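You operate a simulated robot arm through the tools that you are given. There is no shell and no other tool.

Carry out the task below with a simulated robot arm. There is one attempt and no reset: what you move stays moved.

TASK
Set the line air as the air card says and test the grip once.
Fine: grip and let go in jog, at the card's pressure; end with the mode off.

The check looks at the end state, three seconds after you hand in, the way a careful person would. Anything else that was tipped, shoved, dropped, spilled or broken makes it a failure.

THE ROBOT
A 6-joint arm with a two-finger gripper, fixed in place. Base frame: the origin is on the floor under the middle of its stand, x ahead of it, y to its left, z up; the work surface is at about z = 90. Lengths are in cm, angles in degrees, forces in N, time in s.
With the tool pointing down near the work surface it reaches from about 38 to 86 cm from the base axis. Its first joint turns from -166.0 to 166.0 degrees. Payload 2.45 kg.
The TCP is the grasp point between the finger pads, 2 cm short of the fingertips. In the tool frame z runs along the fingers and y along their closing line. The gripper opens to 14 cm; its body begins 16.8 cm behind the TCP.
Orientation is told as [roll, pitch, yaw] about the base's x, y, z axes, in that order, counted from this pose: with the fingers straight down and closing along the base's y, the tool's x points along the base's -x, its y along +y and its z along -z.

THE INTERFACE
- The arm moves only by the tool apply_moves. Its argument "commands" is a list of rows, each a list of 7 numbers: the shift along the base's x, y, z in cm, then the turn, a rotation vector about the base's x, y, z in degrees, then the finger opening in cm, from 0 to 14. In form: [[dx, dy, dz, wx, wy, wz, claw], ...]. A call has 1 to 20 rows; each row shifts and turns the commanded pose from where the row before left it. A row lasts 0.2 s, in which the tool goes at most 5 cm and 8.6 degrees; a call with a longer step from one row to the next is refused whole, and so is a gripper value outside its range. Where a pose cannot be reached the arm comes as near as it can. A force on the tool above 40 N (or 10 N above the force at the start of the call, whichever is more), or a blocked arm, ends the call early, and 0.2 s more pass. The fingers move at their own pace (about 4.5 cm/s each) and stop on an object; they squeeze with about 23 N. The grip force told is the motor's: it shows also when the fingers shut on nothing. Time passes only in rows, and 0.2 s behind the last, so rows that do not move let the fingers close. The reply holds the time, the measured pose of the TCP, the force on the tool along the base axes, the opening and the grip force, in the units named above and with some noise, with the torque about the TCP (base axes, N m) and any sound that the robot's microphone picked up.
- Cameras (640 x 400 px; columns grow to the right, rows downward): "scene" is fixed at [22, -49.18, 153.75]; the picture's right is [0.58, -0.82, 0.00], its down [-0.30, -0.21, -0.93] and it looks along [0.76, 0.54, -0.36] (base axes); focal length 303 px, centre (320, 200). "wrist" rides on the gripper at [7.8, 1.1, -20.9] in the tool frame; the picture's right is [-0.14, 0.99, 0.00], its down [-0.92, -0.13, -0.37] and it looks along [-0.37, -0.05, 0.93] (tool axes); focal length 280 px, centre (320, 200).
- capture(camera): a new picture of that camera. The clock stands still meanwhile.
- raise_lower(by): moves the trunk up (or, below 0, down) by that many cm; the arm rides with it, the base frame stays. It gives what a move gives, with no picture.
- pixel_to_xyz(camera, pixels): for up to 12 pixels [column, row] of the newest picture of that camera ("zoom" is the newest enlarged one), the place [x, y, z] in the base frame of the surface seen there, good to about 0.2 cm, but the place of the scene camera against the robot may be out by one fixed shift of up to 1.8 cm in any direction. The clock stands still meanwhile.
- zoom(camera, box): a new picture of the part [left, top, right, bottom] of that camera's present view, enlarged. The clock stands still meanwhile.
- finish_job(): hands the job in; it is judged then, once.

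Unless the task says otherwise, let go and move clear before handing in.

The tools are called after "Call:" by a JSON object that holds its "method" and its "body". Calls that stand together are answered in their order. apply_moves: Moves the arm, as the interface text tells. Its arguments: {"type":"object","properties":{"commands":{"type":"array","items":{"type":"array","items":{"type":"number"}}}},"required":["commands"]} The other tools are called the same way: raise_lower (by) moves the trunk up or down; capture (camera) takes a picture; pixel_to_xyz (camera, pixels) gives the place of the surface under pixels of a picture; zoom (camera, box) takes an enlarged picture of a part of a camera's view; finish_job () hands the job in.

At the start:

```text
time_s: 0.0
tcp_pos: [48.27, 15.8, 151.64]
orientation: [0.0, 0.0, 0.0]
wrist_force: [0.4, -0.4, 0.5]
ft_torque: [0.02, 0.01, -0.04]
opening: 14.01
finger_force: 0.1
trunk travel left (down, up): [-17.5, 5.5]
```

scene: 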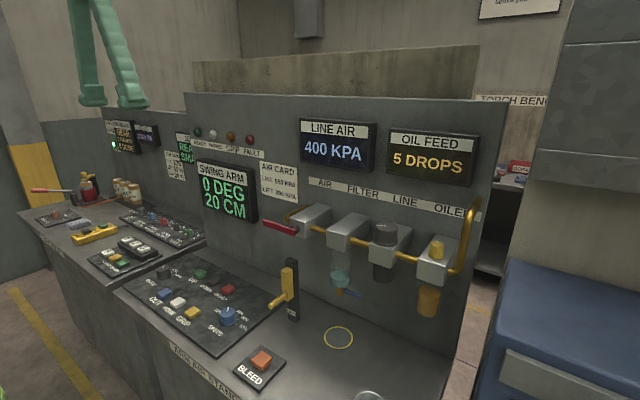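
wrist: 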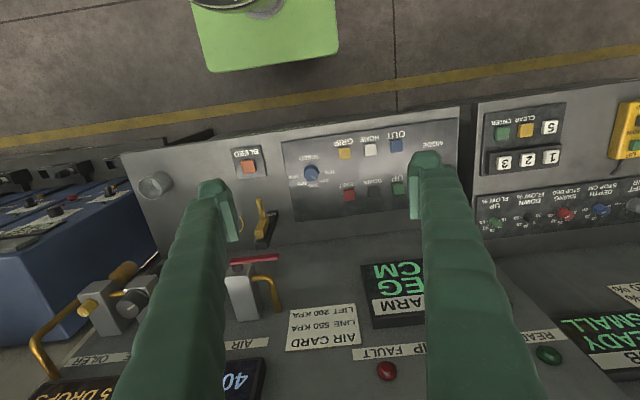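

The line air display at (333,148) reads 400 KPA, and the air card at (278,185) seems to give a line value and a lift value. I'll zoom in on the card, the panel and the air parts to read them.

Call:
{"method": "zoom", "body": {"camera": "scene", "box": [180, 110, 310, 230]}}

Call:
{"method": "zoom", "body": {"camera": "scene", "box": [110, 230, 310, 390]}}

Call:
{"method": "zoom", "body": {"camera": "scene", "box": [250, 170, 490, 330]}}

Call:
{"method": "zoom", "body": {"camera": "wrist", "box": [220, 120, 480, 280]}}

```text
3.33 times, centred on (245, 170) of scene
```

zoom: 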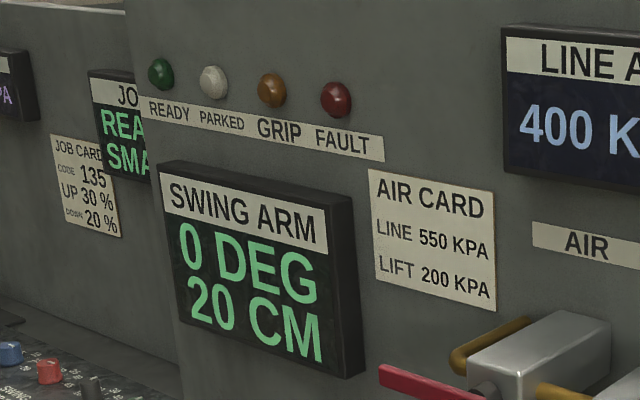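

```text
2.50 times, centred on (210, 310) of scene
```

zoom: 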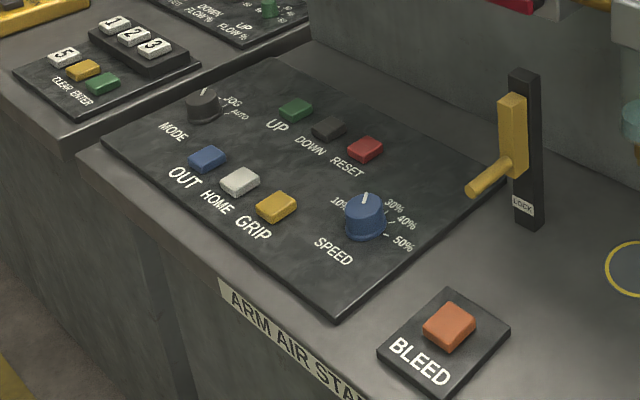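

```text
2.50 times, centred on (370, 250) of scene
```

zoom: 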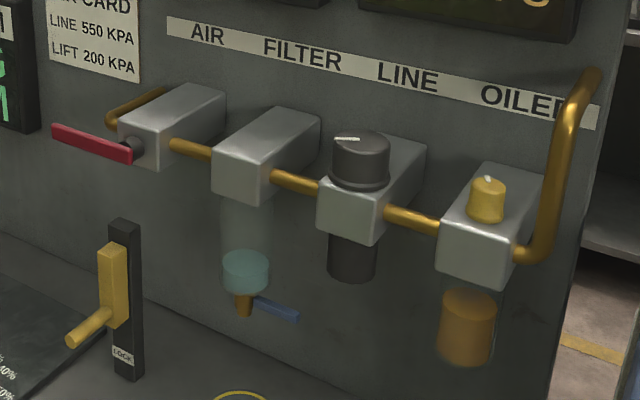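

```text
2.46 times, centred on (350, 200) of wrist
```

zoom: 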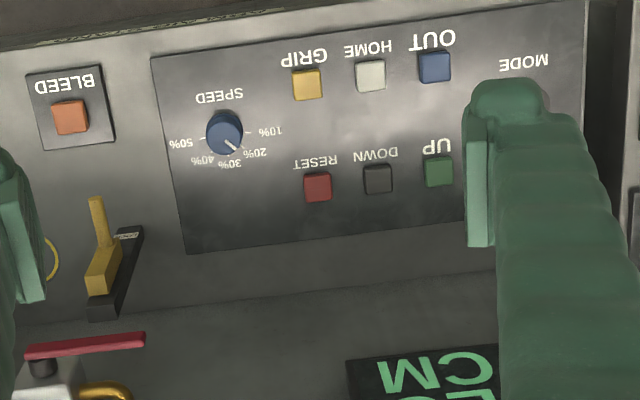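

The card says LINE 550 KPA and the display says 400. The LINE regulator is the dark knob at (386,235) in the scene. I'll locate all the parts I need in 3D.

Call:
{"method": "pixel_to_xyz", "body": {"camera": "scene", "pixels": [[386, 226], [386, 240], [165, 270], [192, 313], [178, 302], [165, 294], [228, 318], [278, 226], [283, 300], [291, 300], [333, 148], [200, 130]]}}

Call:
{"method": "pixel_to_xyz", "body": {"camera": "wrist", "pixels": [[344, 153], [370, 150], [396, 145], [310, 172], [397, 188], [373, 191], [348, 195], [260, 205], [262, 230], [255, 260], [237, 267], [249, 167]]}}

Call:
{"method": "zoom", "body": {"camera": "scene", "box": [130, 240, 210, 300]}}

Call:
{"method": "zoom", "body": {"camera": "scene", "box": [340, 200, 440, 270]}}

```text
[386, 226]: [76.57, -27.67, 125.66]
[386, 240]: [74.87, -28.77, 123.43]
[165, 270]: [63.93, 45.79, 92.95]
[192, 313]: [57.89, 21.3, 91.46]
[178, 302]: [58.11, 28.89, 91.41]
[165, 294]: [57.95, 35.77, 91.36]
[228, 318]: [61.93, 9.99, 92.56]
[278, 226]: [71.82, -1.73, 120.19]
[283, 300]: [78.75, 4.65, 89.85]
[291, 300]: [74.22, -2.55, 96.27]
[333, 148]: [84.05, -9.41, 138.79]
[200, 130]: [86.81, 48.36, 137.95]
```

```text
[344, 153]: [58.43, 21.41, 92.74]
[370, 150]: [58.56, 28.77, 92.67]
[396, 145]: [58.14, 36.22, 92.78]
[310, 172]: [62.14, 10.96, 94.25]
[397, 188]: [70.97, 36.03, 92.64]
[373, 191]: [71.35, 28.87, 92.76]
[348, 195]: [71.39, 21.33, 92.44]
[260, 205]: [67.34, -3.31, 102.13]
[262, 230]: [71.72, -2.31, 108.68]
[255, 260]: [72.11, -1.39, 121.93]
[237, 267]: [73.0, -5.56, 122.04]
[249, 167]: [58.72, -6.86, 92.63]
```

```text
6.67 times, centred on (170, 270) of scene
```

zoom: 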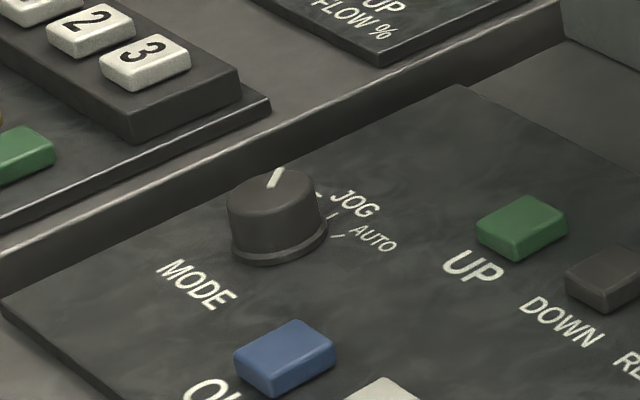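

```text
5.71 times, centred on (390, 235) of scene
```

zoom: 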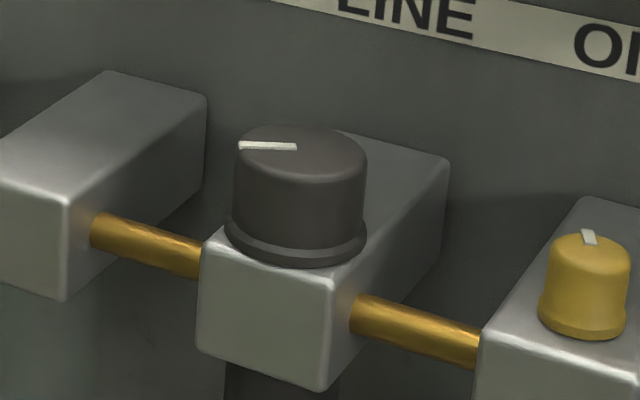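

Compared with the wrist camera, the scene camera's places are off by about (+0.4, 0, +1.3). The LINE knob top is therefore near (77, -27.7, 127). Before moving over there I'll check the wall, the displays and the neighbouring parts for clearance.

Call:
{"method": "pixel_to_xyz", "body": {"camera": "scene", "pixels": [[330, 108], [430, 120], [432, 158], [414, 134], [390, 205], [386, 252], [438, 242], [347, 222], [465, 240], [375, 229], [397, 229], [432, 140]]}}

Call:
{"method": "apply_moves", "body": {"commands": [[0, -4, 0, 0, 0, 0, 14], [2, -4, 0, 0, 0, 0, 14], [2, -4, 0, 0, 0, 0, 14], [2, -4, 0, 0, 0, 0, 14], [2, -4, 0, 0, 0, 0, 14], [2, -4, 0, 0, 0, 0, 14], [2, -4, 0, 0, 0, 0, 14], [2, -4, 0, 0, 0, 0, 14], [0, -4, 0, 0, 0, 0, 14], [0, -4, 0, 0, 0, 0, 14], [0, -3, 0, 0, 0, 0, 14]]}}

```text
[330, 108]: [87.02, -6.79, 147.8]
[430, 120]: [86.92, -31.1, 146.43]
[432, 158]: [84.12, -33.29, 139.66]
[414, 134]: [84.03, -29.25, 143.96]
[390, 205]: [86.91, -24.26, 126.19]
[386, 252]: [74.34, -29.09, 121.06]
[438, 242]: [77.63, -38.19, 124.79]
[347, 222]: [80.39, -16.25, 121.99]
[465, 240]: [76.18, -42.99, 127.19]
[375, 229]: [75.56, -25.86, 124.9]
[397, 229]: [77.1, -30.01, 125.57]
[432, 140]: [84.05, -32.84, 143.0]
```

```text
time_s: 2.4
tcp_pos: [62.04, -27.39, 151.61]
orientation: [0.0, 0.1, 0.0]
wrist_force: [0.2, 0.2, -0.2]
ft_torque: [0.03, 0.01, -0.02]
opening: 14.02
finger_force: 0.0
trunk travel left (down, up): [-17.5, 5.5]
```

Call:
{"method": "capture", "body": {"camera": "wrist"}}

Call:
{"method": "capture", "body": {"camera": "scene"}}

```text
taken
```

wrist: 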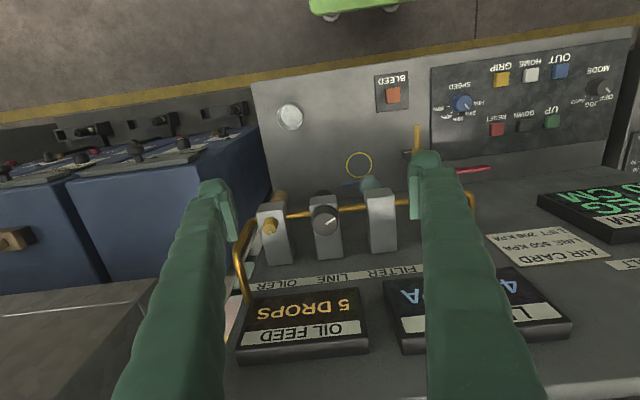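

```text
taken
```

scene: 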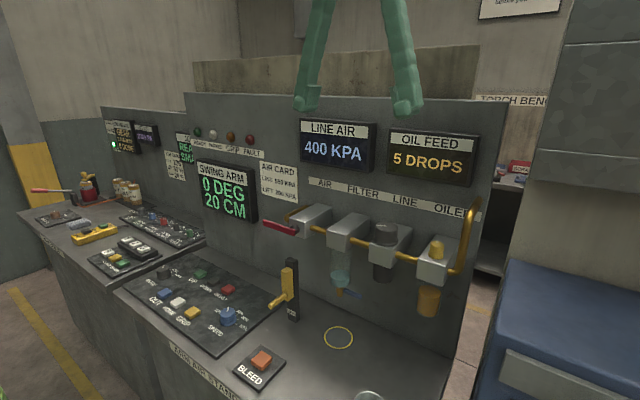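

The knob shows in the wrist view at (325,218), and the oiler knob at (270,225) is well to its side. I'll zoom in and get exact places from the wrist camera.

Call:
{"method": "zoom", "body": {"camera": "wrist", "box": [240, 170, 420, 280]}}

Call:
{"method": "pixel_to_xyz", "body": {"camera": "wrist", "pixels": [[323, 219], [313, 216], [336, 217], [325, 208], [326, 232], [330, 247], [271, 226], [385, 220], [305, 300], [440, 290], [600, 88], [462, 103]]}}

Call:
{"method": "zoom", "body": {"camera": "wrist", "box": [540, 40, 640, 130]}}

```text
3.56 times, centred on (330, 225) of wrist
```

zoom: 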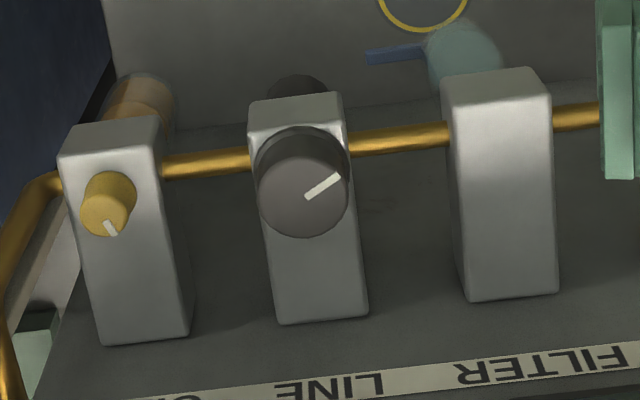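

```text
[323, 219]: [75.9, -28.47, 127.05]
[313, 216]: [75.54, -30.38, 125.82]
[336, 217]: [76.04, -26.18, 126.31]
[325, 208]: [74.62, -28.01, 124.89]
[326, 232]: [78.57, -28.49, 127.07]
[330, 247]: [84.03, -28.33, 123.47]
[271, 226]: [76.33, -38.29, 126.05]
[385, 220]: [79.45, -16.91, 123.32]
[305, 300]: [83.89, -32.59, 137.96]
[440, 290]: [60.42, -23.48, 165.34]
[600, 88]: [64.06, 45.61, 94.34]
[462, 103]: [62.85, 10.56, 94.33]
```

```text
4.44 times, centred on (590, 85) of wrist
```

zoom: 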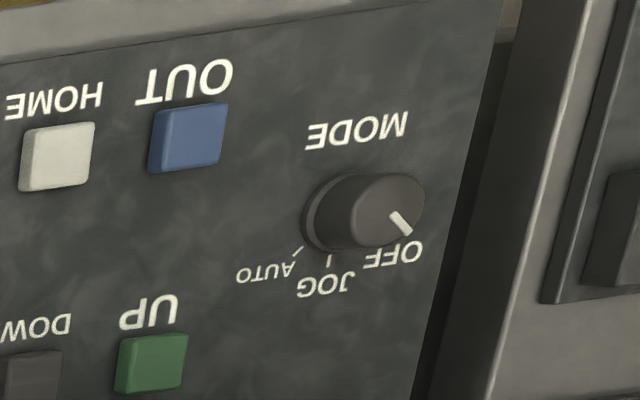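

The LINE knob centre is near (76.5, -28.3) with its top at z 127.1 and its block top at 123.4. The displays stand out to x = 83.9. I'll lean the tool 15° away from the wall, narrow the fingers to 7 cm and go above the knob.

Call:
{"method": "apply_moves", "body": {"commands": [[3, -0.3, 0, 0, -5, 0, 7], [3, -0.3, 0, 0, -5, 0, 7], [3, -0.3, 0, 0, -5, 0, 7], [3, 0, 0, 0, 0, 0, 7], [2.4, 0, -2, 0, 0, 0, 7], [0, 0, -4, 0, 0, 0, 7], [0, 0, -4, 0, 0, 0, 7], [0, 0, -2, 0, 0, 0, 7]]}}

Call:
{"method": "capture", "body": {"camera": "wrist"}}

Call:
{"method": "capture", "body": {"camera": "scene"}}

```text
time_s: 4.2
tcp_pos: [76.56, -28.0, 139.6]
orientation: [0.0, -14.9, 0.0]
wrist_force: [-0.1, -0.7, -1.3]
ft_torque: [-0.01, 0.01, -0.03]
opening: 7.01
finger_force: 0.0
trunk travel left (down, up): [-17.5, 5.5]
```

```text
taken
```

wrist: 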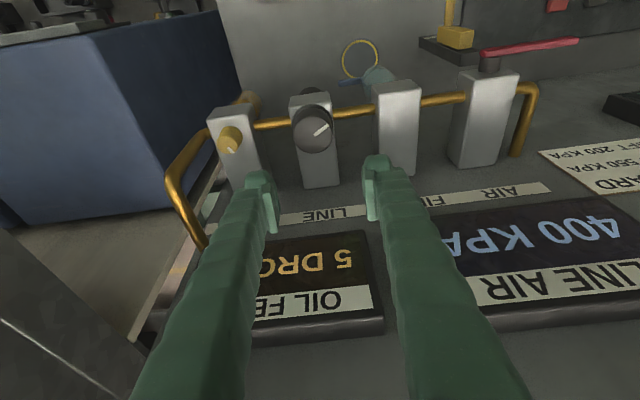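

```text
taken
```

scene: 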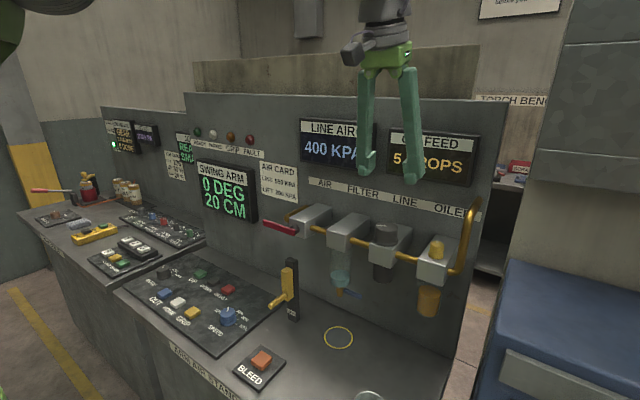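

The fingers hang straight above the LINE knob and clear of both displays. I'll refine the knob centre with the wrist view around (313,130).

Call:
{"method": "zoom", "body": {"camera": "wrist", "box": [250, 85, 380, 195]}}

Call:
{"method": "pixel_to_xyz", "body": {"camera": "wrist", "pixels": [[314, 132], [297, 130], [330, 127], [312, 113], [315, 150], [320, 170], [229, 138], [268, 205], [372, 190], [304, 140], [325, 140], [313, 122]]}}

```text
3.64 times, centred on (315, 140) of wrist
```

zoom: 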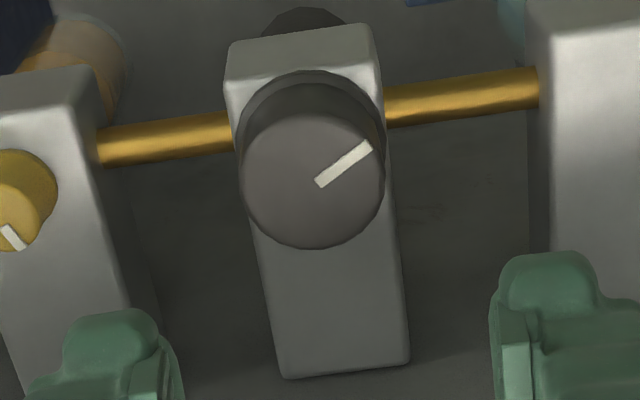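

```text
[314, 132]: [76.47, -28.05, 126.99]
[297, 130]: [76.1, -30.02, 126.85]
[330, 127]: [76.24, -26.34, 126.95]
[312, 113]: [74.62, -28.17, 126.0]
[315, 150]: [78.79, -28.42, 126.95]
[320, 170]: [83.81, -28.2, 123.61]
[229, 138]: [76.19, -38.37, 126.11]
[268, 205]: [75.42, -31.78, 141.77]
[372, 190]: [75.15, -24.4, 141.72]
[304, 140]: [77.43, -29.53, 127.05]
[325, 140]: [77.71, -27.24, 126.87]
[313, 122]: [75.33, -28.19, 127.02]
```

The knob centre is about (76.65, -28.15), 4.4 cm across, with the pointer toward +y and slightly toward the robot. I'll lower so the tips stop about 1 cm above the block, close on the knob and watch the forces.

Call:
{"method": "apply_moves", "body": {"commands": [[-0.1, -0.15, -4, 0, 0, 0, 7], [0, 0, -4, 0, 0, 0, 7], [0, 0, -3, 0, 0, 0, 7], [0, 0, -1.8, 0, 0, 0, 7], [0, 0, 0, 0, 0, 0, 7]]}}

Call:
{"method": "capture", "body": {"camera": "wrist"}}

Call:
{"method": "zoom", "body": {"camera": "scene", "box": [310, 110, 490, 290]}}

```text
time_s: 5.4
tcp_pos: [76.3, -28.45, 126.65]
orientation: [-0.1, -15.0, 0.0]
wrist_force: [0.0, 0.4, -0.4]
ft_torque: [0.02, 0.01, -0.01]
opening: 7.01
finger_force: 0.1
trunk travel left (down, up): [-17.5, 5.5]
```

```text
taken
```

wrist: 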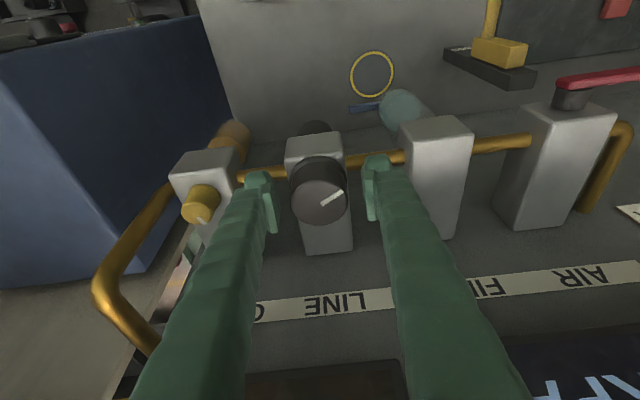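

```text
2.22 times, centred on (400, 200) of scene
```

zoom: 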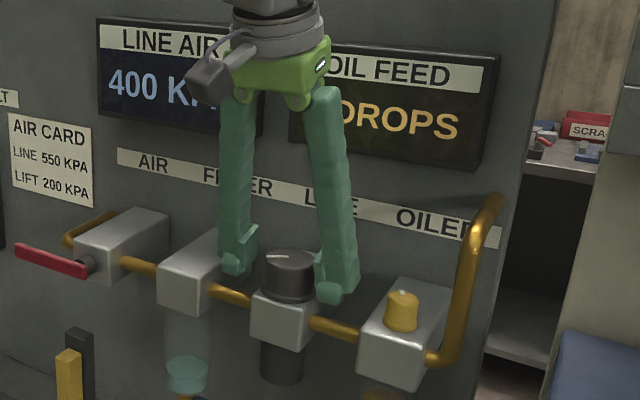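

The fingers are evenly on either side of the knob: gaps of about 22 px on the left and 20 px on the right in the wrist view. I'll close on it.

Call:
{"method": "apply_moves", "body": {"commands": [[0, 0, 0, 0, 0, 0, 5], [0, 0, 0, 0, 0, 0, 4.4], [0, 0, 0, 0, 0, 0, 3.5], [0, 0, 0, 0, 0, 0, 3.5]]}}

Call:
{"method": "capture", "body": {"camera": "wrist"}}

```text
time_s: 6.4
tcp_pos: [76.24, -28.48, 126.68]
orientation: [0.0, -15.1, 0.0]
wrist_force: [0.5, -9.2, -0.2]
ft_torque: [-0.18, 0.04, -0.07]
opening: 4.73
finger_force: 45.2
trunk travel left (down, up): [-17.5, 5.5]
```

```text
taken
```

wrist: 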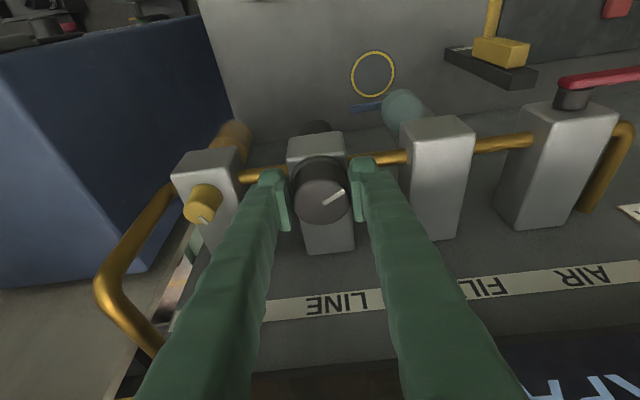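

The fingers stopped at 4.73 with a sideways load of -9 N, so the grip is slightly off centre. I'll ease over 0.2 cm in -y to balance it before turning.

Call:
{"method": "apply_moves", "body": {"commands": [[0, -0.2, 0, 0, 0, 0, 3.5], [0, 0, 0, 0, 0, 0, 3.5]]}}

```text
time_s: 7.0
tcp_pos: [76.28, -28.48, 126.64]
orientation: [0.1, -15.0, 0.0]
wrist_force: [-3.3, -4.4, 0.1]
ft_torque: [0.06, 0.05, -0.04]
opening: 4.74
finger_force: 44.7
trunk travel left (down, up): [-17.5, 5.5]
```

The load is nearly balanced now. I'll try a small clockwise turn of 8° to see which way the pressure goes.

Call:
{"method": "apply_moves", "body": {"commands": [[0, 0.02, 0, 0, 0, -4, 3.5], [0, 0.03, 0, 0, 0, -4, 3.5], [0, 0, 0, 0, 0, 0, 3.5]]}}

Call:
{"method": "zoom", "body": {"camera": "scene", "box": [290, 110, 490, 290]}}

Call:
{"method": "capture", "body": {"camera": "wrist"}}

```text
time_s: 7.8
tcp_pos: [76.29, -28.37, 126.76]
orientation: [0.1, -14.9, -8.0]
wrist_force: [-9.5, 4.0, -4.4]
ft_torque: [0.14, 0.15, 0.03]
opening: 4.73
finger_force: 44.6
trunk travel left (down, up): [-17.5, 5.5]
```

```text
2.22 times, centred on (390, 200) of scene
```

zoom: 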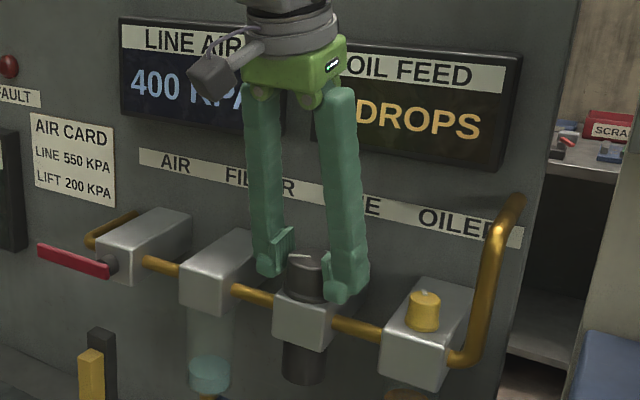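

```text
taken
```

wrist: 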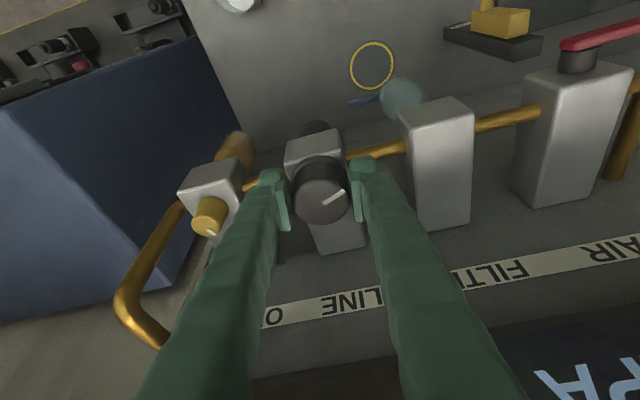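

The pointer seems to keep its place relative to the fingers, but the display still reads 400. I'll look closely at the pointer and the display.

Call:
{"method": "zoom", "body": {"camera": "wrist", "box": [270, 140, 370, 240]}}

Call:
{"method": "zoom", "body": {"camera": "scene", "box": [345, 200, 425, 260]}}

Call:
{"method": "zoom", "body": {"camera": "scene", "box": [290, 110, 390, 180]}}

```text
4.00 times, centred on (320, 190) of wrist
```

zoom: 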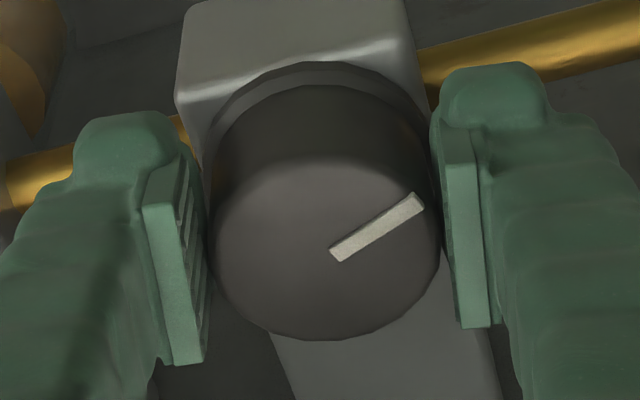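

```text
6.67 times, centred on (385, 230) of scene
```

zoom: 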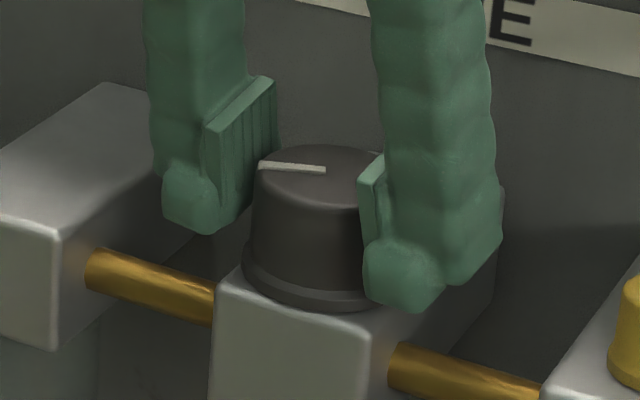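

```text
5.71 times, centred on (340, 145) of scene
```

zoom: 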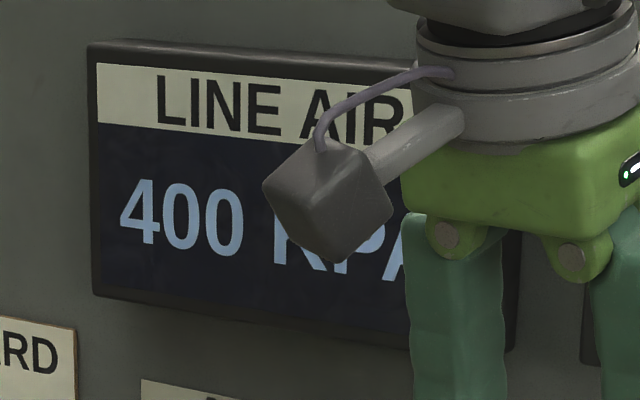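

The knob did turn 8° with the fingers and made no sound, but the display is unchanged, so it may step coarsely. I'll turn another 8° the same way and read it again.

Call:
{"method": "apply_moves", "body": {"commands": [[0, 0.03, 0, 0, 0, -4, 3.5], [0, 0.03, 0, 0, 0, -4, 3.5], [0, 0, 0, 0, 0, 0, 3.5], [0, 0, 0, 0, 0, 0, 3.5]]}}

Call:
{"method": "zoom", "body": {"camera": "scene", "box": [290, 110, 390, 180]}}

Call:
{"method": "zoom", "body": {"camera": "scene", "box": [345, 200, 425, 260]}}

Call:
{"method": "zoom", "body": {"camera": "wrist", "box": [270, 140, 370, 240]}}

```text
time_s: 8.8
tcp_pos: [76.23, -28.23, 126.78]
orientation: [0.0, -14.9, -15.9]
wrist_force: [-10.9, 11.8, -10.4]
ft_torque: [0.2, 0.33, 0.05]
opening: 4.72
finger_force: 44.3
trunk travel left (down, up): [-17.5, 5.5]
```

```text
5.71 times, centred on (340, 145) of scene
```

zoom: 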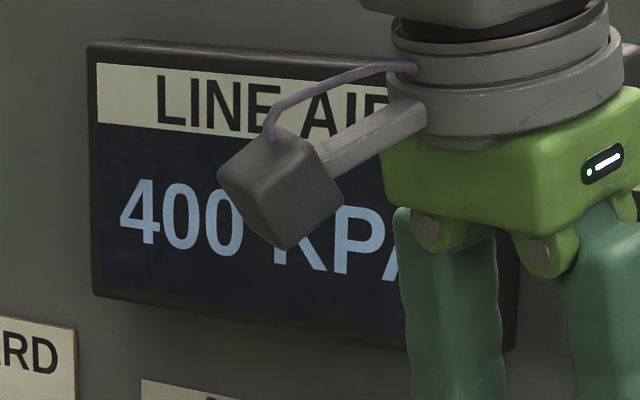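

```text
6.67 times, centred on (385, 230) of scene
```

zoom: 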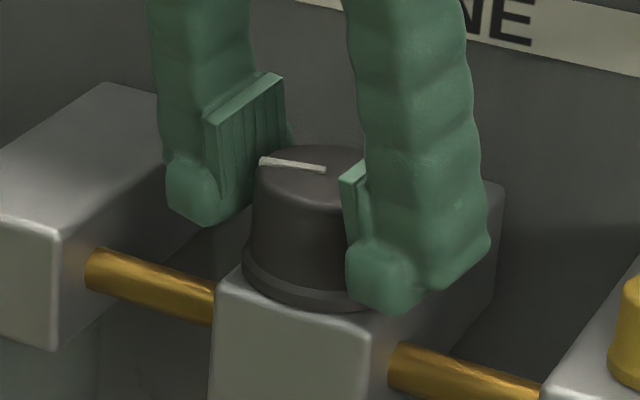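

```text
4.00 times, centred on (320, 190) of wrist
```

zoom: 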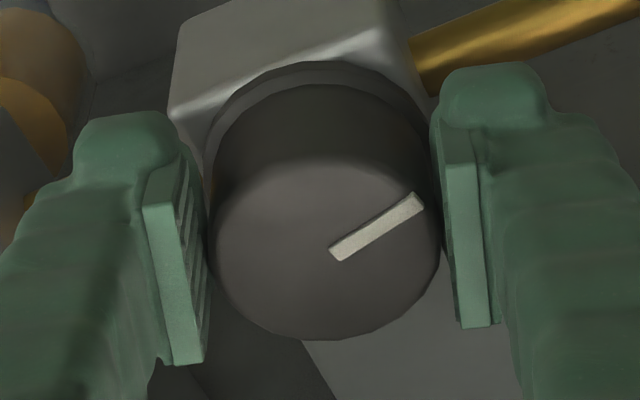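

The knob has now turned 16° with the pointer still fixed relative to the fingers, and the display still reads 400. I'll ease off the side load and wait a couple of seconds in case the pressure lags.

Call:
{"method": "apply_moves", "body": {"commands": [[-0.1, 0.1, -0.1, 0, 0, 0, 3.5], [0, 0, 0, 0, 0, 0, 3.5], [0, 0, 0, 0, 0, 0, 3.5], [0, 0, 0, 0, 0, 0, 3.5], [0, 0, 0, 0, 0, 0, 3.5], [0, 0, 0, 0, 0, 0, 3.5], [0, 0, 0, 0, 0, 0, 3.5], [0, 0, 0, 0, 0, 0, 3.5], [0, 0, 0, 0, 0, 0, 3.5], [0, 0, 0, 0, 0, 0, 3.5]]}}

Call:
{"method": "zoom", "body": {"camera": "scene", "box": [290, 110, 390, 180]}}

Call:
{"method": "zoom", "body": {"camera": "scene", "box": [240, 190, 330, 330]}}

```text
time_s: 11.0
tcp_pos: [76.36, -28.24, 126.74]
orientation: [0.0, -15.0, -16.0]
wrist_force: [-4.5, 8.1, -4.9]
ft_torque: [0.09, 0.13, 0.06]
opening: 4.75
finger_force: 45.3
trunk travel left (down, up): [-17.5, 5.5]
```

```text
5.71 times, centred on (340, 145) of scene
```

zoom: 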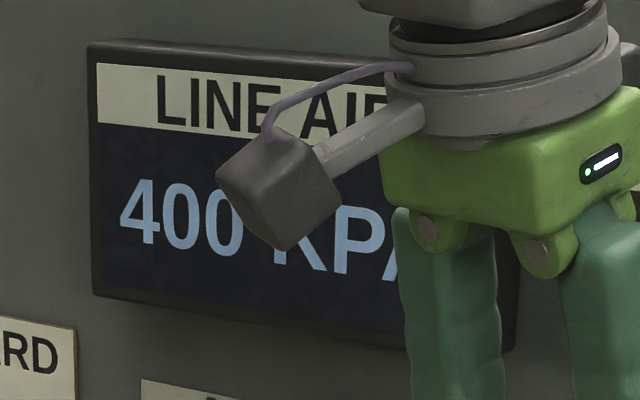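

```text
2.86 times, centred on (285, 260) of scene
```

zoom: 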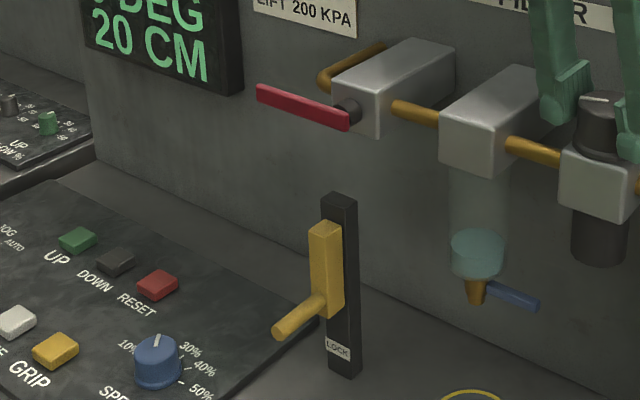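

It still reads 400, and the shutoff lever at (280,227) lies along the pipe, so the air is open. I'll turn further in small steps, since the display may move in steps such as 50 kPa.

Call:
{"method": "apply_moves", "body": {"commands": [[-0.03, 0.05, -0.05, 0, 0, -4, 3.5], [-0.03, 0.05, 0, 0, 0, -4, 3.5], [0, 0, 0, 0, 0, 0, 3.5], [0, 0, 0, 0, 0, 0, 3.5]]}}

Call:
{"method": "zoom", "body": {"camera": "scene", "box": [290, 110, 390, 180]}}

Call:
{"method": "zoom", "body": {"camera": "scene", "box": [345, 200, 425, 260]}}

```text
time_s: 12.0
tcp_pos: [76.31, -28.1, 126.74]
orientation: [-0.1, -15.2, -24.0]
wrist_force: [3.2, 7.1, -0.7]
ft_torque: [-0.02, -0.32, 0.04]
opening: 4.72
finger_force: 45.5
trunk travel left (down, up): [-17.5, 5.5]
```

```text
5.71 times, centred on (340, 145) of scene
```

zoom: 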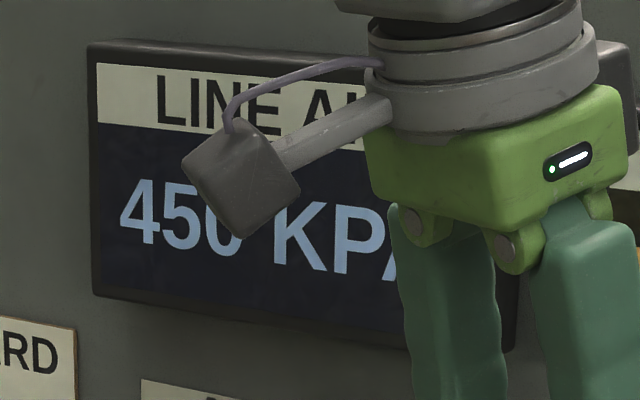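

```text
6.67 times, centred on (385, 230) of scene
```

zoom: 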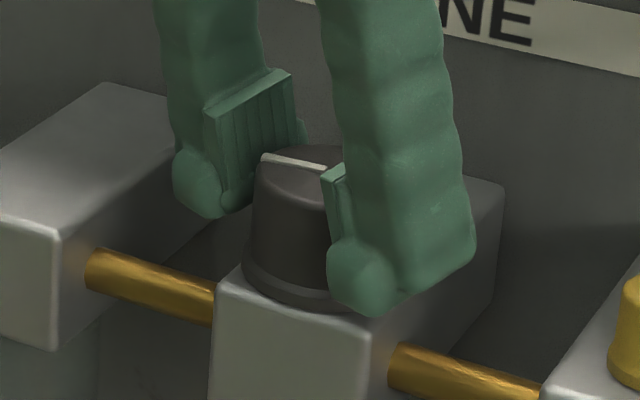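

The display now reads 450, so clockwise raises the pressure and it goes in 50 kPa steps. I'll keep turning in the same direction, watching for 500 and 550.

Call:
{"method": "apply_moves", "body": {"commands": [[-0.05, 0.06, 0, 0, 0, -4, 3.5], [-0.05, 0.06, 0, 0, 0, -4, 3.5], [-0.05, 0.06, 0, 0, 0, -4, 3.5], [0, 0, 0, 0, 0, 0, 3.5], [0, 0, 0, 0, 0, 0, 3.5]]}}

Call:
{"method": "zoom", "body": {"camera": "scene", "box": [290, 110, 490, 260]}}

Call:
{"method": "zoom", "body": {"camera": "wrist", "box": [270, 140, 370, 240]}}

```text
time_s: 13.2
tcp_pos: [76.31, -28.11, 126.92]
orientation: [0.1, -15.1, -36.1]
wrist_force: [18.7, -0.4, 4.2]
ft_torque: [-0.13, -0.45, 0.05]
opening: 4.72
finger_force: 45.2
trunk travel left (down, up): [-17.5, 5.5]
```

```text
2.67 times, centred on (390, 185) of scene
```

zoom: 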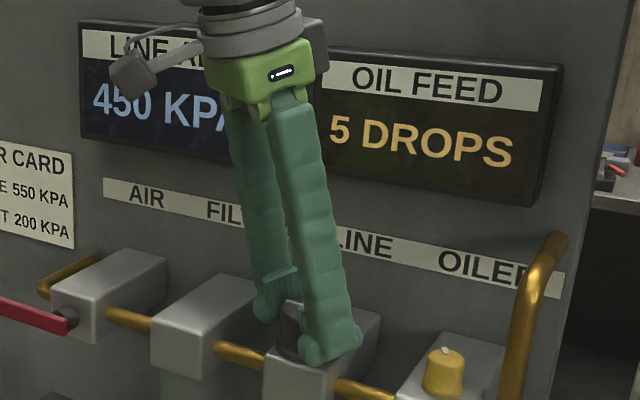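

```text
4.00 times, centred on (320, 190) of wrist
```

zoom: 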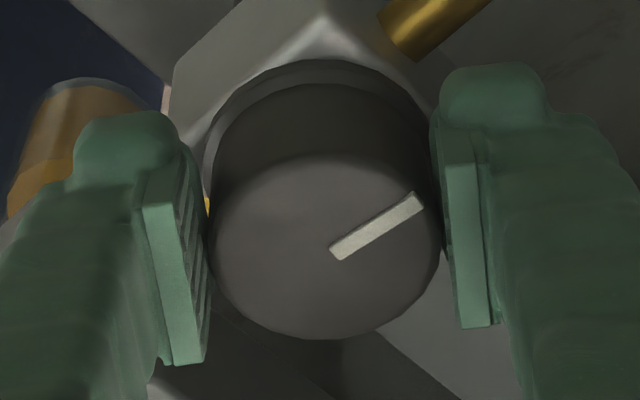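

It still reads 450 at 36°, and I over-shifted in -x, leaving an 18 N load. I'll undo that and turn a further 8°.

Call:
{"method": "apply_moves", "body": {"commands": [[0.2, 0, 0, 0, 0, 0, 3.5], [0.02, 0.02, 0, 0, 0, -4, 3.5], [0.02, 0.02, 0, 0, 0, -4, 3.5], [0, 0, 0, 0, 0, 0, 3.5], [0, 0, 0, 0, 0, 0, 3.5]]}}

Call:
{"method": "zoom", "body": {"camera": "scene", "box": [290, 110, 490, 260]}}

```text
time_s: 14.4
tcp_pos: [76.45, -28.08, 126.79]
orientation: [-0.1, -15.1, -44.0]
wrist_force: [13.3, 0.1, 17.4]
ft_torque: [-0.09, -0.05, 0.09]
opening: 4.73
finger_force: 45.1
trunk travel left (down, up): [-17.5, 5.5]
```

```text
2.67 times, centred on (390, 185) of scene
```

zoom: 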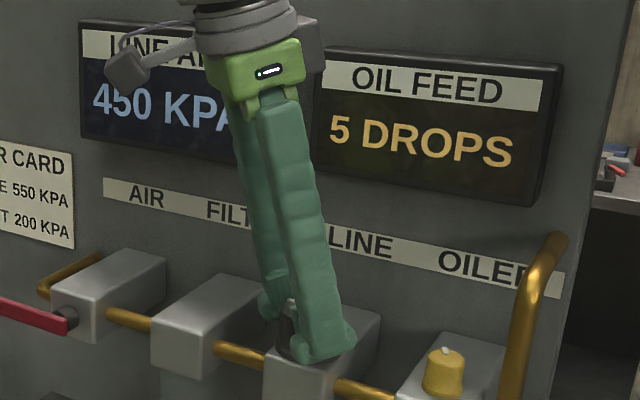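

It still reads 450 at 44°, so the steps look about 40° apart. I'll let go here, turn the open hand back around the knob and take a fresh grip, so I don't have to twist further towards the wall.

Call:
{"method": "apply_moves", "body": {"commands": [[0, 0, 0, 0, 0, 0, 5], [0, 0, 0, 0, 0, 0, 6.5], [0, 0, 0.2, 0, 0, 0, 7], [0, 0, 0, 0, 0, 0, 7]]}}

Call:
{"method": "zoom", "body": {"camera": "scene", "box": [290, 110, 490, 260]}}

Call:
{"method": "zoom", "body": {"camera": "wrist", "box": [250, 120, 390, 260]}}

```text
time_s: 15.4
tcp_pos: [76.26, -28.02, 126.79]
orientation: [0.0, -15.0, -43.9]
wrist_force: [0.1, -0.3, 0.1]
ft_torque: [0.03, 0.0, 0.0]
opening: 7.0
finger_force: 0.0
trunk travel left (down, up): [-17.5, 5.5]
```

```text
2.67 times, centred on (390, 185) of scene
```

zoom: 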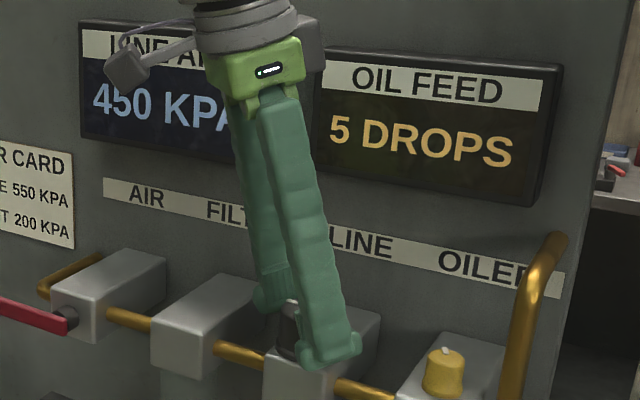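

```text
2.86 times, centred on (320, 190) of wrist
```

zoom: 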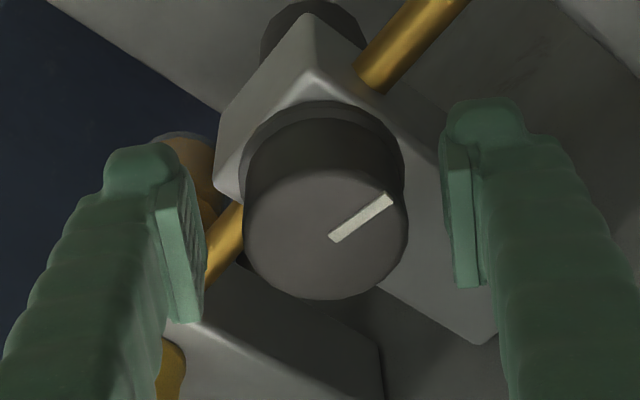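

The knob stayed at 450 after letting go, with the pointer nearly unchanged. I'll measure its centre again from this view before regripping.

Call:
{"method": "pixel_to_xyz", "body": {"camera": "zoom", "pixels": [[324, 234], [250, 230], [402, 230], [330, 175], [324, 294], [270, 200], [380, 270], [334, 238], [390, 198]]}}

```text
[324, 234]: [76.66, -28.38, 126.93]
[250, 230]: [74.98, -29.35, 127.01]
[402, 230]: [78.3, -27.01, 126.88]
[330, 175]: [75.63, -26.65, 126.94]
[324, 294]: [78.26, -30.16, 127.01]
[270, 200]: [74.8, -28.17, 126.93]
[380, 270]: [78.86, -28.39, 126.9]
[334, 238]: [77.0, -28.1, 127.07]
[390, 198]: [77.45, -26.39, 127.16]
```

The knob centre comes out at about (76.75, -28.3), and its pointer is at an azimuth of about 75°. I'll turn the open hand back 80°, centre it and regrip.

Call:
{"method": "apply_moves", "body": {"commands": [[0.02, -0.05, 0, 0, 0, 8, 7], [0.02, -0.05, 0, 0, 0, 8, 7], [0.02, -0.05, 0, 0, 0, 8, 7], [0.02, -0.05, 0, 0, 0, 8, 7], [0.02, -0.05, 0, 0, 0, 8, 7], [0.02, -0.05, 0, 0, 0, 8, 7], [0.02, -0.05, 0, 0, 0, 8, 7], [0.02, -0.05, 0, 0, 0, 8, 7], [0.02, -0.05, 0, 0, 0, 8, 7], [0.03, -0.03, 0.1, 0, 0, 8, 7], [0, 0, 0, 0, 0, 0, 7]]}}

Call:
{"method": "zoom", "body": {"camera": "wrist", "box": [250, 120, 390, 260]}}

Call:
{"method": "zoom", "body": {"camera": "scene", "box": [290, 60, 490, 260]}}

```text
time_s: 17.8
tcp_pos: [76.57, -28.45, 127.11]
orientation: [0.0, -14.9, 36.2]
wrist_force: [0.6, 0.1, -0.7]
ft_torque: [-0.02, 0.0, 0.02]
opening: 7.02
finger_force: 0.0
trunk travel left (down, up): [-17.5, 5.5]
```

```text
2.86 times, centred on (320, 190) of wrist
```

zoom: 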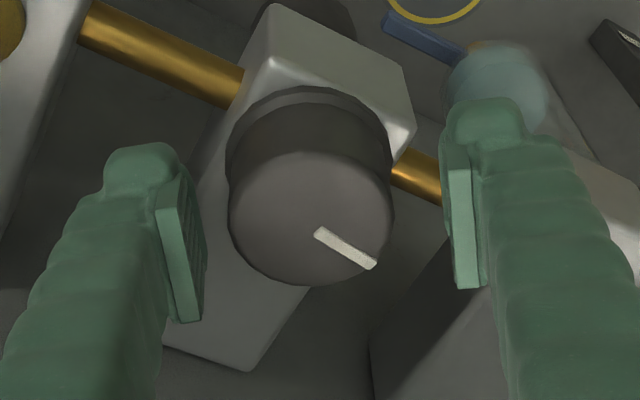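

```text
2.00 times, centred on (390, 160) of scene
```

zoom: 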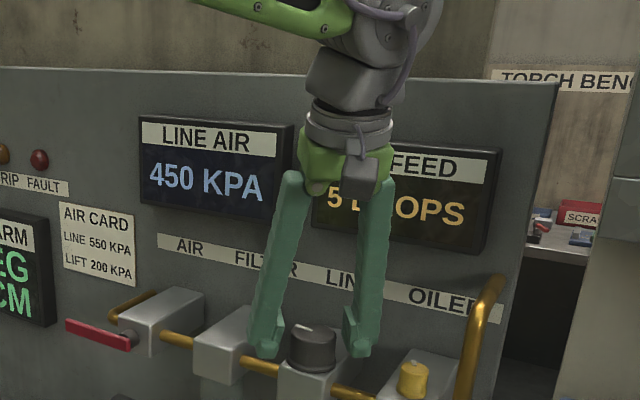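

At this angle the knob sits nearer the left pad: a 24 px gap against 53 px on the right. I'll shift 0.4 cm to centre it, then close.

Call:
{"method": "apply_moves", "body": {"commands": [[0.1, -0.4, -0.1, 0, 0, 0, 7], [0, 0, -0.1, 0, 0, 0, 6], [0, 0, 0, 0, 0, 0, 5], [0, 0, 0, 0, 0, 0, 4.4], [0, 0, 0, 0, 0, 0, 3.5], [0, 0, 0, 0, 0, 0, 3.5]]}}

Call:
{"method": "zoom", "body": {"camera": "wrist", "box": [250, 120, 390, 260]}}

```text
time_s: 19.2
tcp_pos: [76.57, -28.91, 126.78]
orientation: [0.0, -15.0, 36.0]
wrist_force: [-4.4, 5.1, -1.9]
ft_torque: [0.11, -0.06, 0.01]
opening: 4.73
finger_force: 45.1
trunk travel left (down, up): [-17.5, 5.5]
```

```text
2.86 times, centred on (320, 190) of wrist
```

zoom: 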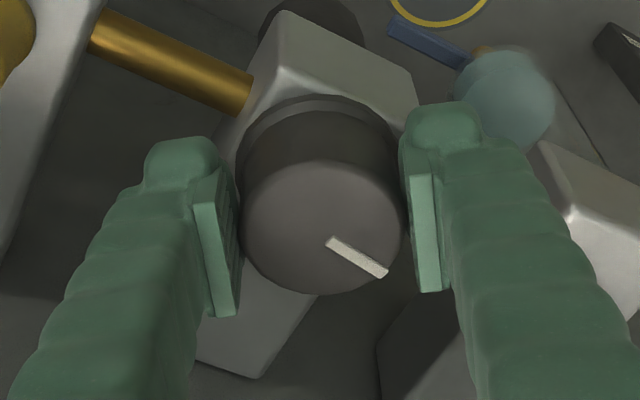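

The grip is balanced, with under 7 N of side load. I'll turn clockwise 16° and read the display.

Call:
{"method": "apply_moves", "body": {"commands": [[-0.05, 0.06, 0, 0, 0, 0, 3.5], [-0.01, 0.02, 0, 0, 0, -4, 3.5], [-0.01, 0.02, 0, 0, 0, -4, 3.5], [-0.01, 0.02, 0, 0, 0, -4, 3.5], [-0.01, 0.02, 0, 0, 0, -4, 3.5], [0, 0, 0, 0, 0, 0, 3.5], [0, 0, 0, 0, 0, 0, 3.5]]}}

Call:
{"method": "zoom", "body": {"camera": "scene", "box": [290, 110, 490, 260]}}

```text
time_s: 20.8
tcp_pos: [76.5, -28.7, 126.66]
orientation: [0.0, -15.0, 20.0]
wrist_force: [-7.6, 5.3, -4.0]
ft_torque: [-0.06, 0.08, 0.05]
opening: 4.75
finger_force: 44.7
trunk travel left (down, up): [-17.5, 5.5]
```

```text
2.67 times, centred on (390, 185) of scene
```

zoom: 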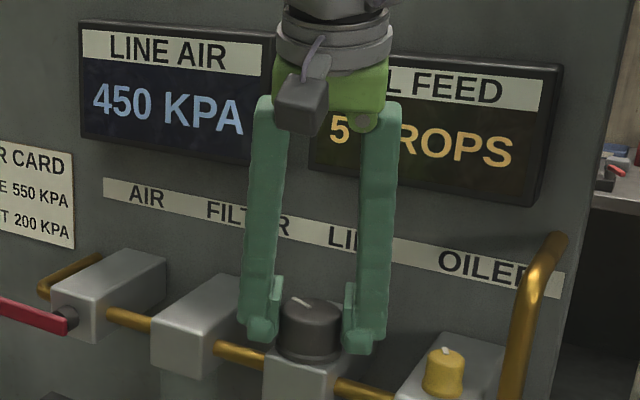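

It still reads 450 after about 60° in total. I'll continue in 4° steps with a look after each.

Call:
{"method": "apply_moves", "body": {"commands": [[-0.04, 0.03, 0, 0, 0, -4, 3.5], [0, 0, 0, 0, 0, 0, 3.5], [0, 0, 0, 0, 0, 0, 3.5]]}}

Call:
{"method": "zoom", "body": {"camera": "scene", "box": [290, 110, 490, 260]}}

```text
time_s: 21.6
tcp_pos: [76.42, -28.59, 126.72]
orientation: [-0.1, -15.1, 16.0]
wrist_force: [-7.5, 6.5, -7.8]
ft_torque: [0.0, 0.11, 0.05]
opening: 4.72
finger_force: 45.1
trunk travel left (down, up): [-17.5, 5.5]
```

```text
2.67 times, centred on (390, 185) of scene
```

zoom: 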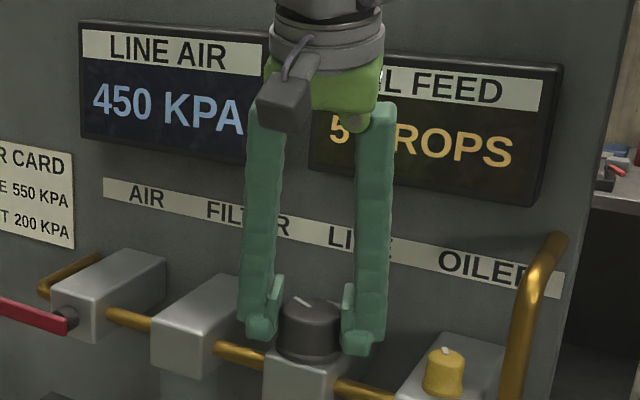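

Still 450 at about 64° in total. I'll go on with another 4° and relieve the side load a little.

Call:
{"method": "apply_moves", "body": {"commands": [[-0.06, 0.06, -0.05, 0, 0, -4, 3.5], [0, 0, 0, 0, 0, 0, 3.5], [0, 0, 0, 0, 0, 0, 3.5]]}}

Call:
{"method": "zoom", "body": {"camera": "scene", "box": [290, 110, 490, 260]}}

Call:
{"method": "zoom", "body": {"camera": "wrist", "box": [250, 120, 390, 260]}}

```text
time_s: 22.4
tcp_pos: [76.49, -28.59, 126.76]
orientation: [-0.2, -15.1, 12.0]
wrist_force: [-5.4, 4.6, -2.3]
ft_torque: [-0.13, 0.23, 0.01]
opening: 4.71
finger_force: 44.9
trunk travel left (down, up): [-17.5, 5.5]
```

```text
2.67 times, centred on (390, 185) of scene
```

zoom: 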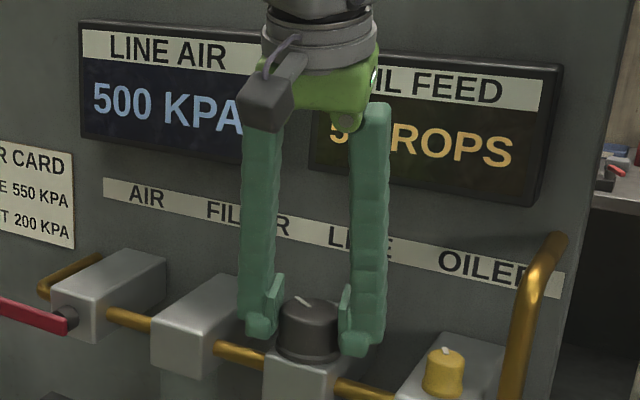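

```text
2.86 times, centred on (320, 190) of wrist
```

zoom: 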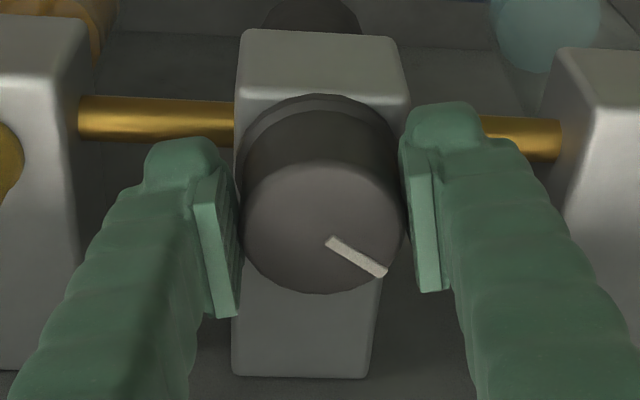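

The display reads 500 at about 66° in total, so steps are roughly 45° apart and 550 should come about 45° further on. I'll turn another 24°, watching the load.

Call:
{"method": "apply_moves", "body": {"commands": [[-0.03, 0.05, 0, 0, 0, -4, 3.5], [0, 0.03, 0, 0, 0, -4, 3.5], [0, 0.03, 0, 0, 0, -4, 3.5], [0, 0.03, 0, 0, 0, -4, 3.5], [0, 0.03, 0, 0, 0, -4, 3.5], [0, 0.03, 0, 0, 0, -4, 3.5], [0, 0, 0, 0, 0, 0, 3.5]]}}

Call:
{"method": "zoom", "body": {"camera": "scene", "box": [290, 110, 490, 260]}}

```text
time_s: 24.0
tcp_pos: [76.37, -28.33, 126.84]
orientation: [-0.2, -15.1, -11.9]
wrist_force: [4.8, 7.2, 2.7]
ft_torque: [0.1, -0.25, 0.04]
opening: 4.7
finger_force: 45.2
trunk travel left (down, up): [-17.5, 5.5]
```

```text
2.67 times, centred on (390, 185) of scene
```

zoom: 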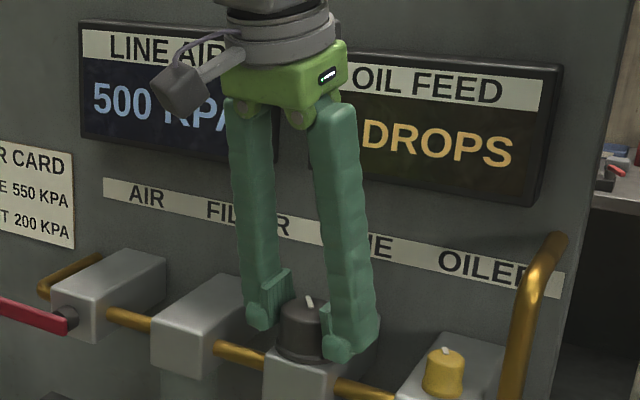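

Still 500 with the loads low. I'll turn a further 16°.

Call:
{"method": "apply_moves", "body": {"commands": [[0.05, 0.04, 0, 0, 0, -4, 3.5], [0.02, 0.03, 0, 0, 0, -4, 3.5], [0.02, 0.03, 0, 0, 0, -4, 3.5], [0.02, 0.03, 0, 0, 0, -4, 3.5], [0, 0, 0, 0, 0, 0, 3.5]]}}

Call:
{"method": "zoom", "body": {"camera": "scene", "box": [290, 110, 490, 260]}}

```text
time_s: 25.2
tcp_pos: [76.58, -28.27, 126.84]
orientation: [0.0, -15.2, -28.1]
wrist_force: [1.2, 6.0, 5.1]
ft_torque: [0.06, 0.1, 0.01]
opening: 4.72
finger_force: 45.3
trunk travel left (down, up): [-17.5, 5.5]
```

```text
2.67 times, centred on (390, 185) of scene
```

zoom: 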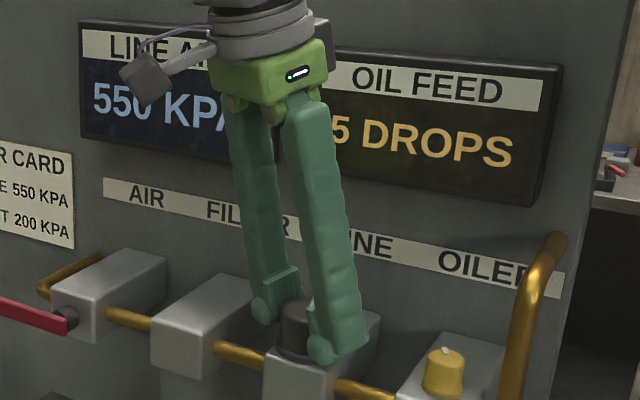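

The display reads 550, just past the crossing. I'll go about 14° further so the knob sits in the middle of the 550 step rather than on its edge.

Call:
{"method": "apply_moves", "body": {"commands": [[0.02, 0.04, 0.03, 0, 0, -4, 3.5], [0.02, 0.03, 0.02, 0, 0, -4, 3.5], [0.02, 0.03, 0, 0, 0, -3, 3.5], [0.02, 0.03, 0, 0, 0, -3, 3.5], [0, 0, 0, 0, 0, 0, 3.5]]}}

Call:
{"method": "zoom", "body": {"camera": "scene", "box": [290, 110, 490, 260]}}

```text
time_s: 26.4
tcp_pos: [76.65, -28.13, 126.83]
orientation: [0.0, -15.1, -42.1]
wrist_force: [2.3, 3.1, 6.0]
ft_torque: [-0.17, -0.22, -0.02]
opening: 4.7
finger_force: 45.1
trunk travel left (down, up): [-17.5, 5.5]
```

```text
2.67 times, centred on (390, 185) of scene
```

zoom: 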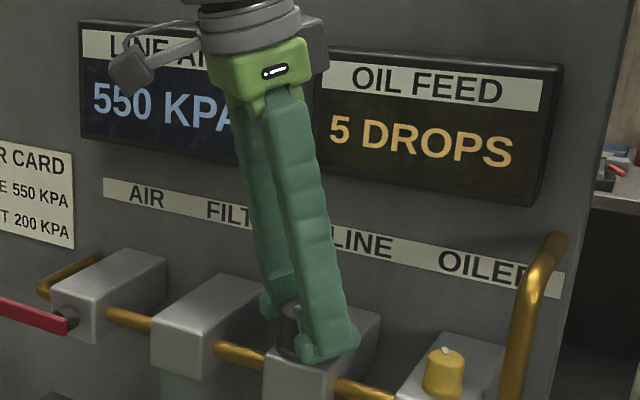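

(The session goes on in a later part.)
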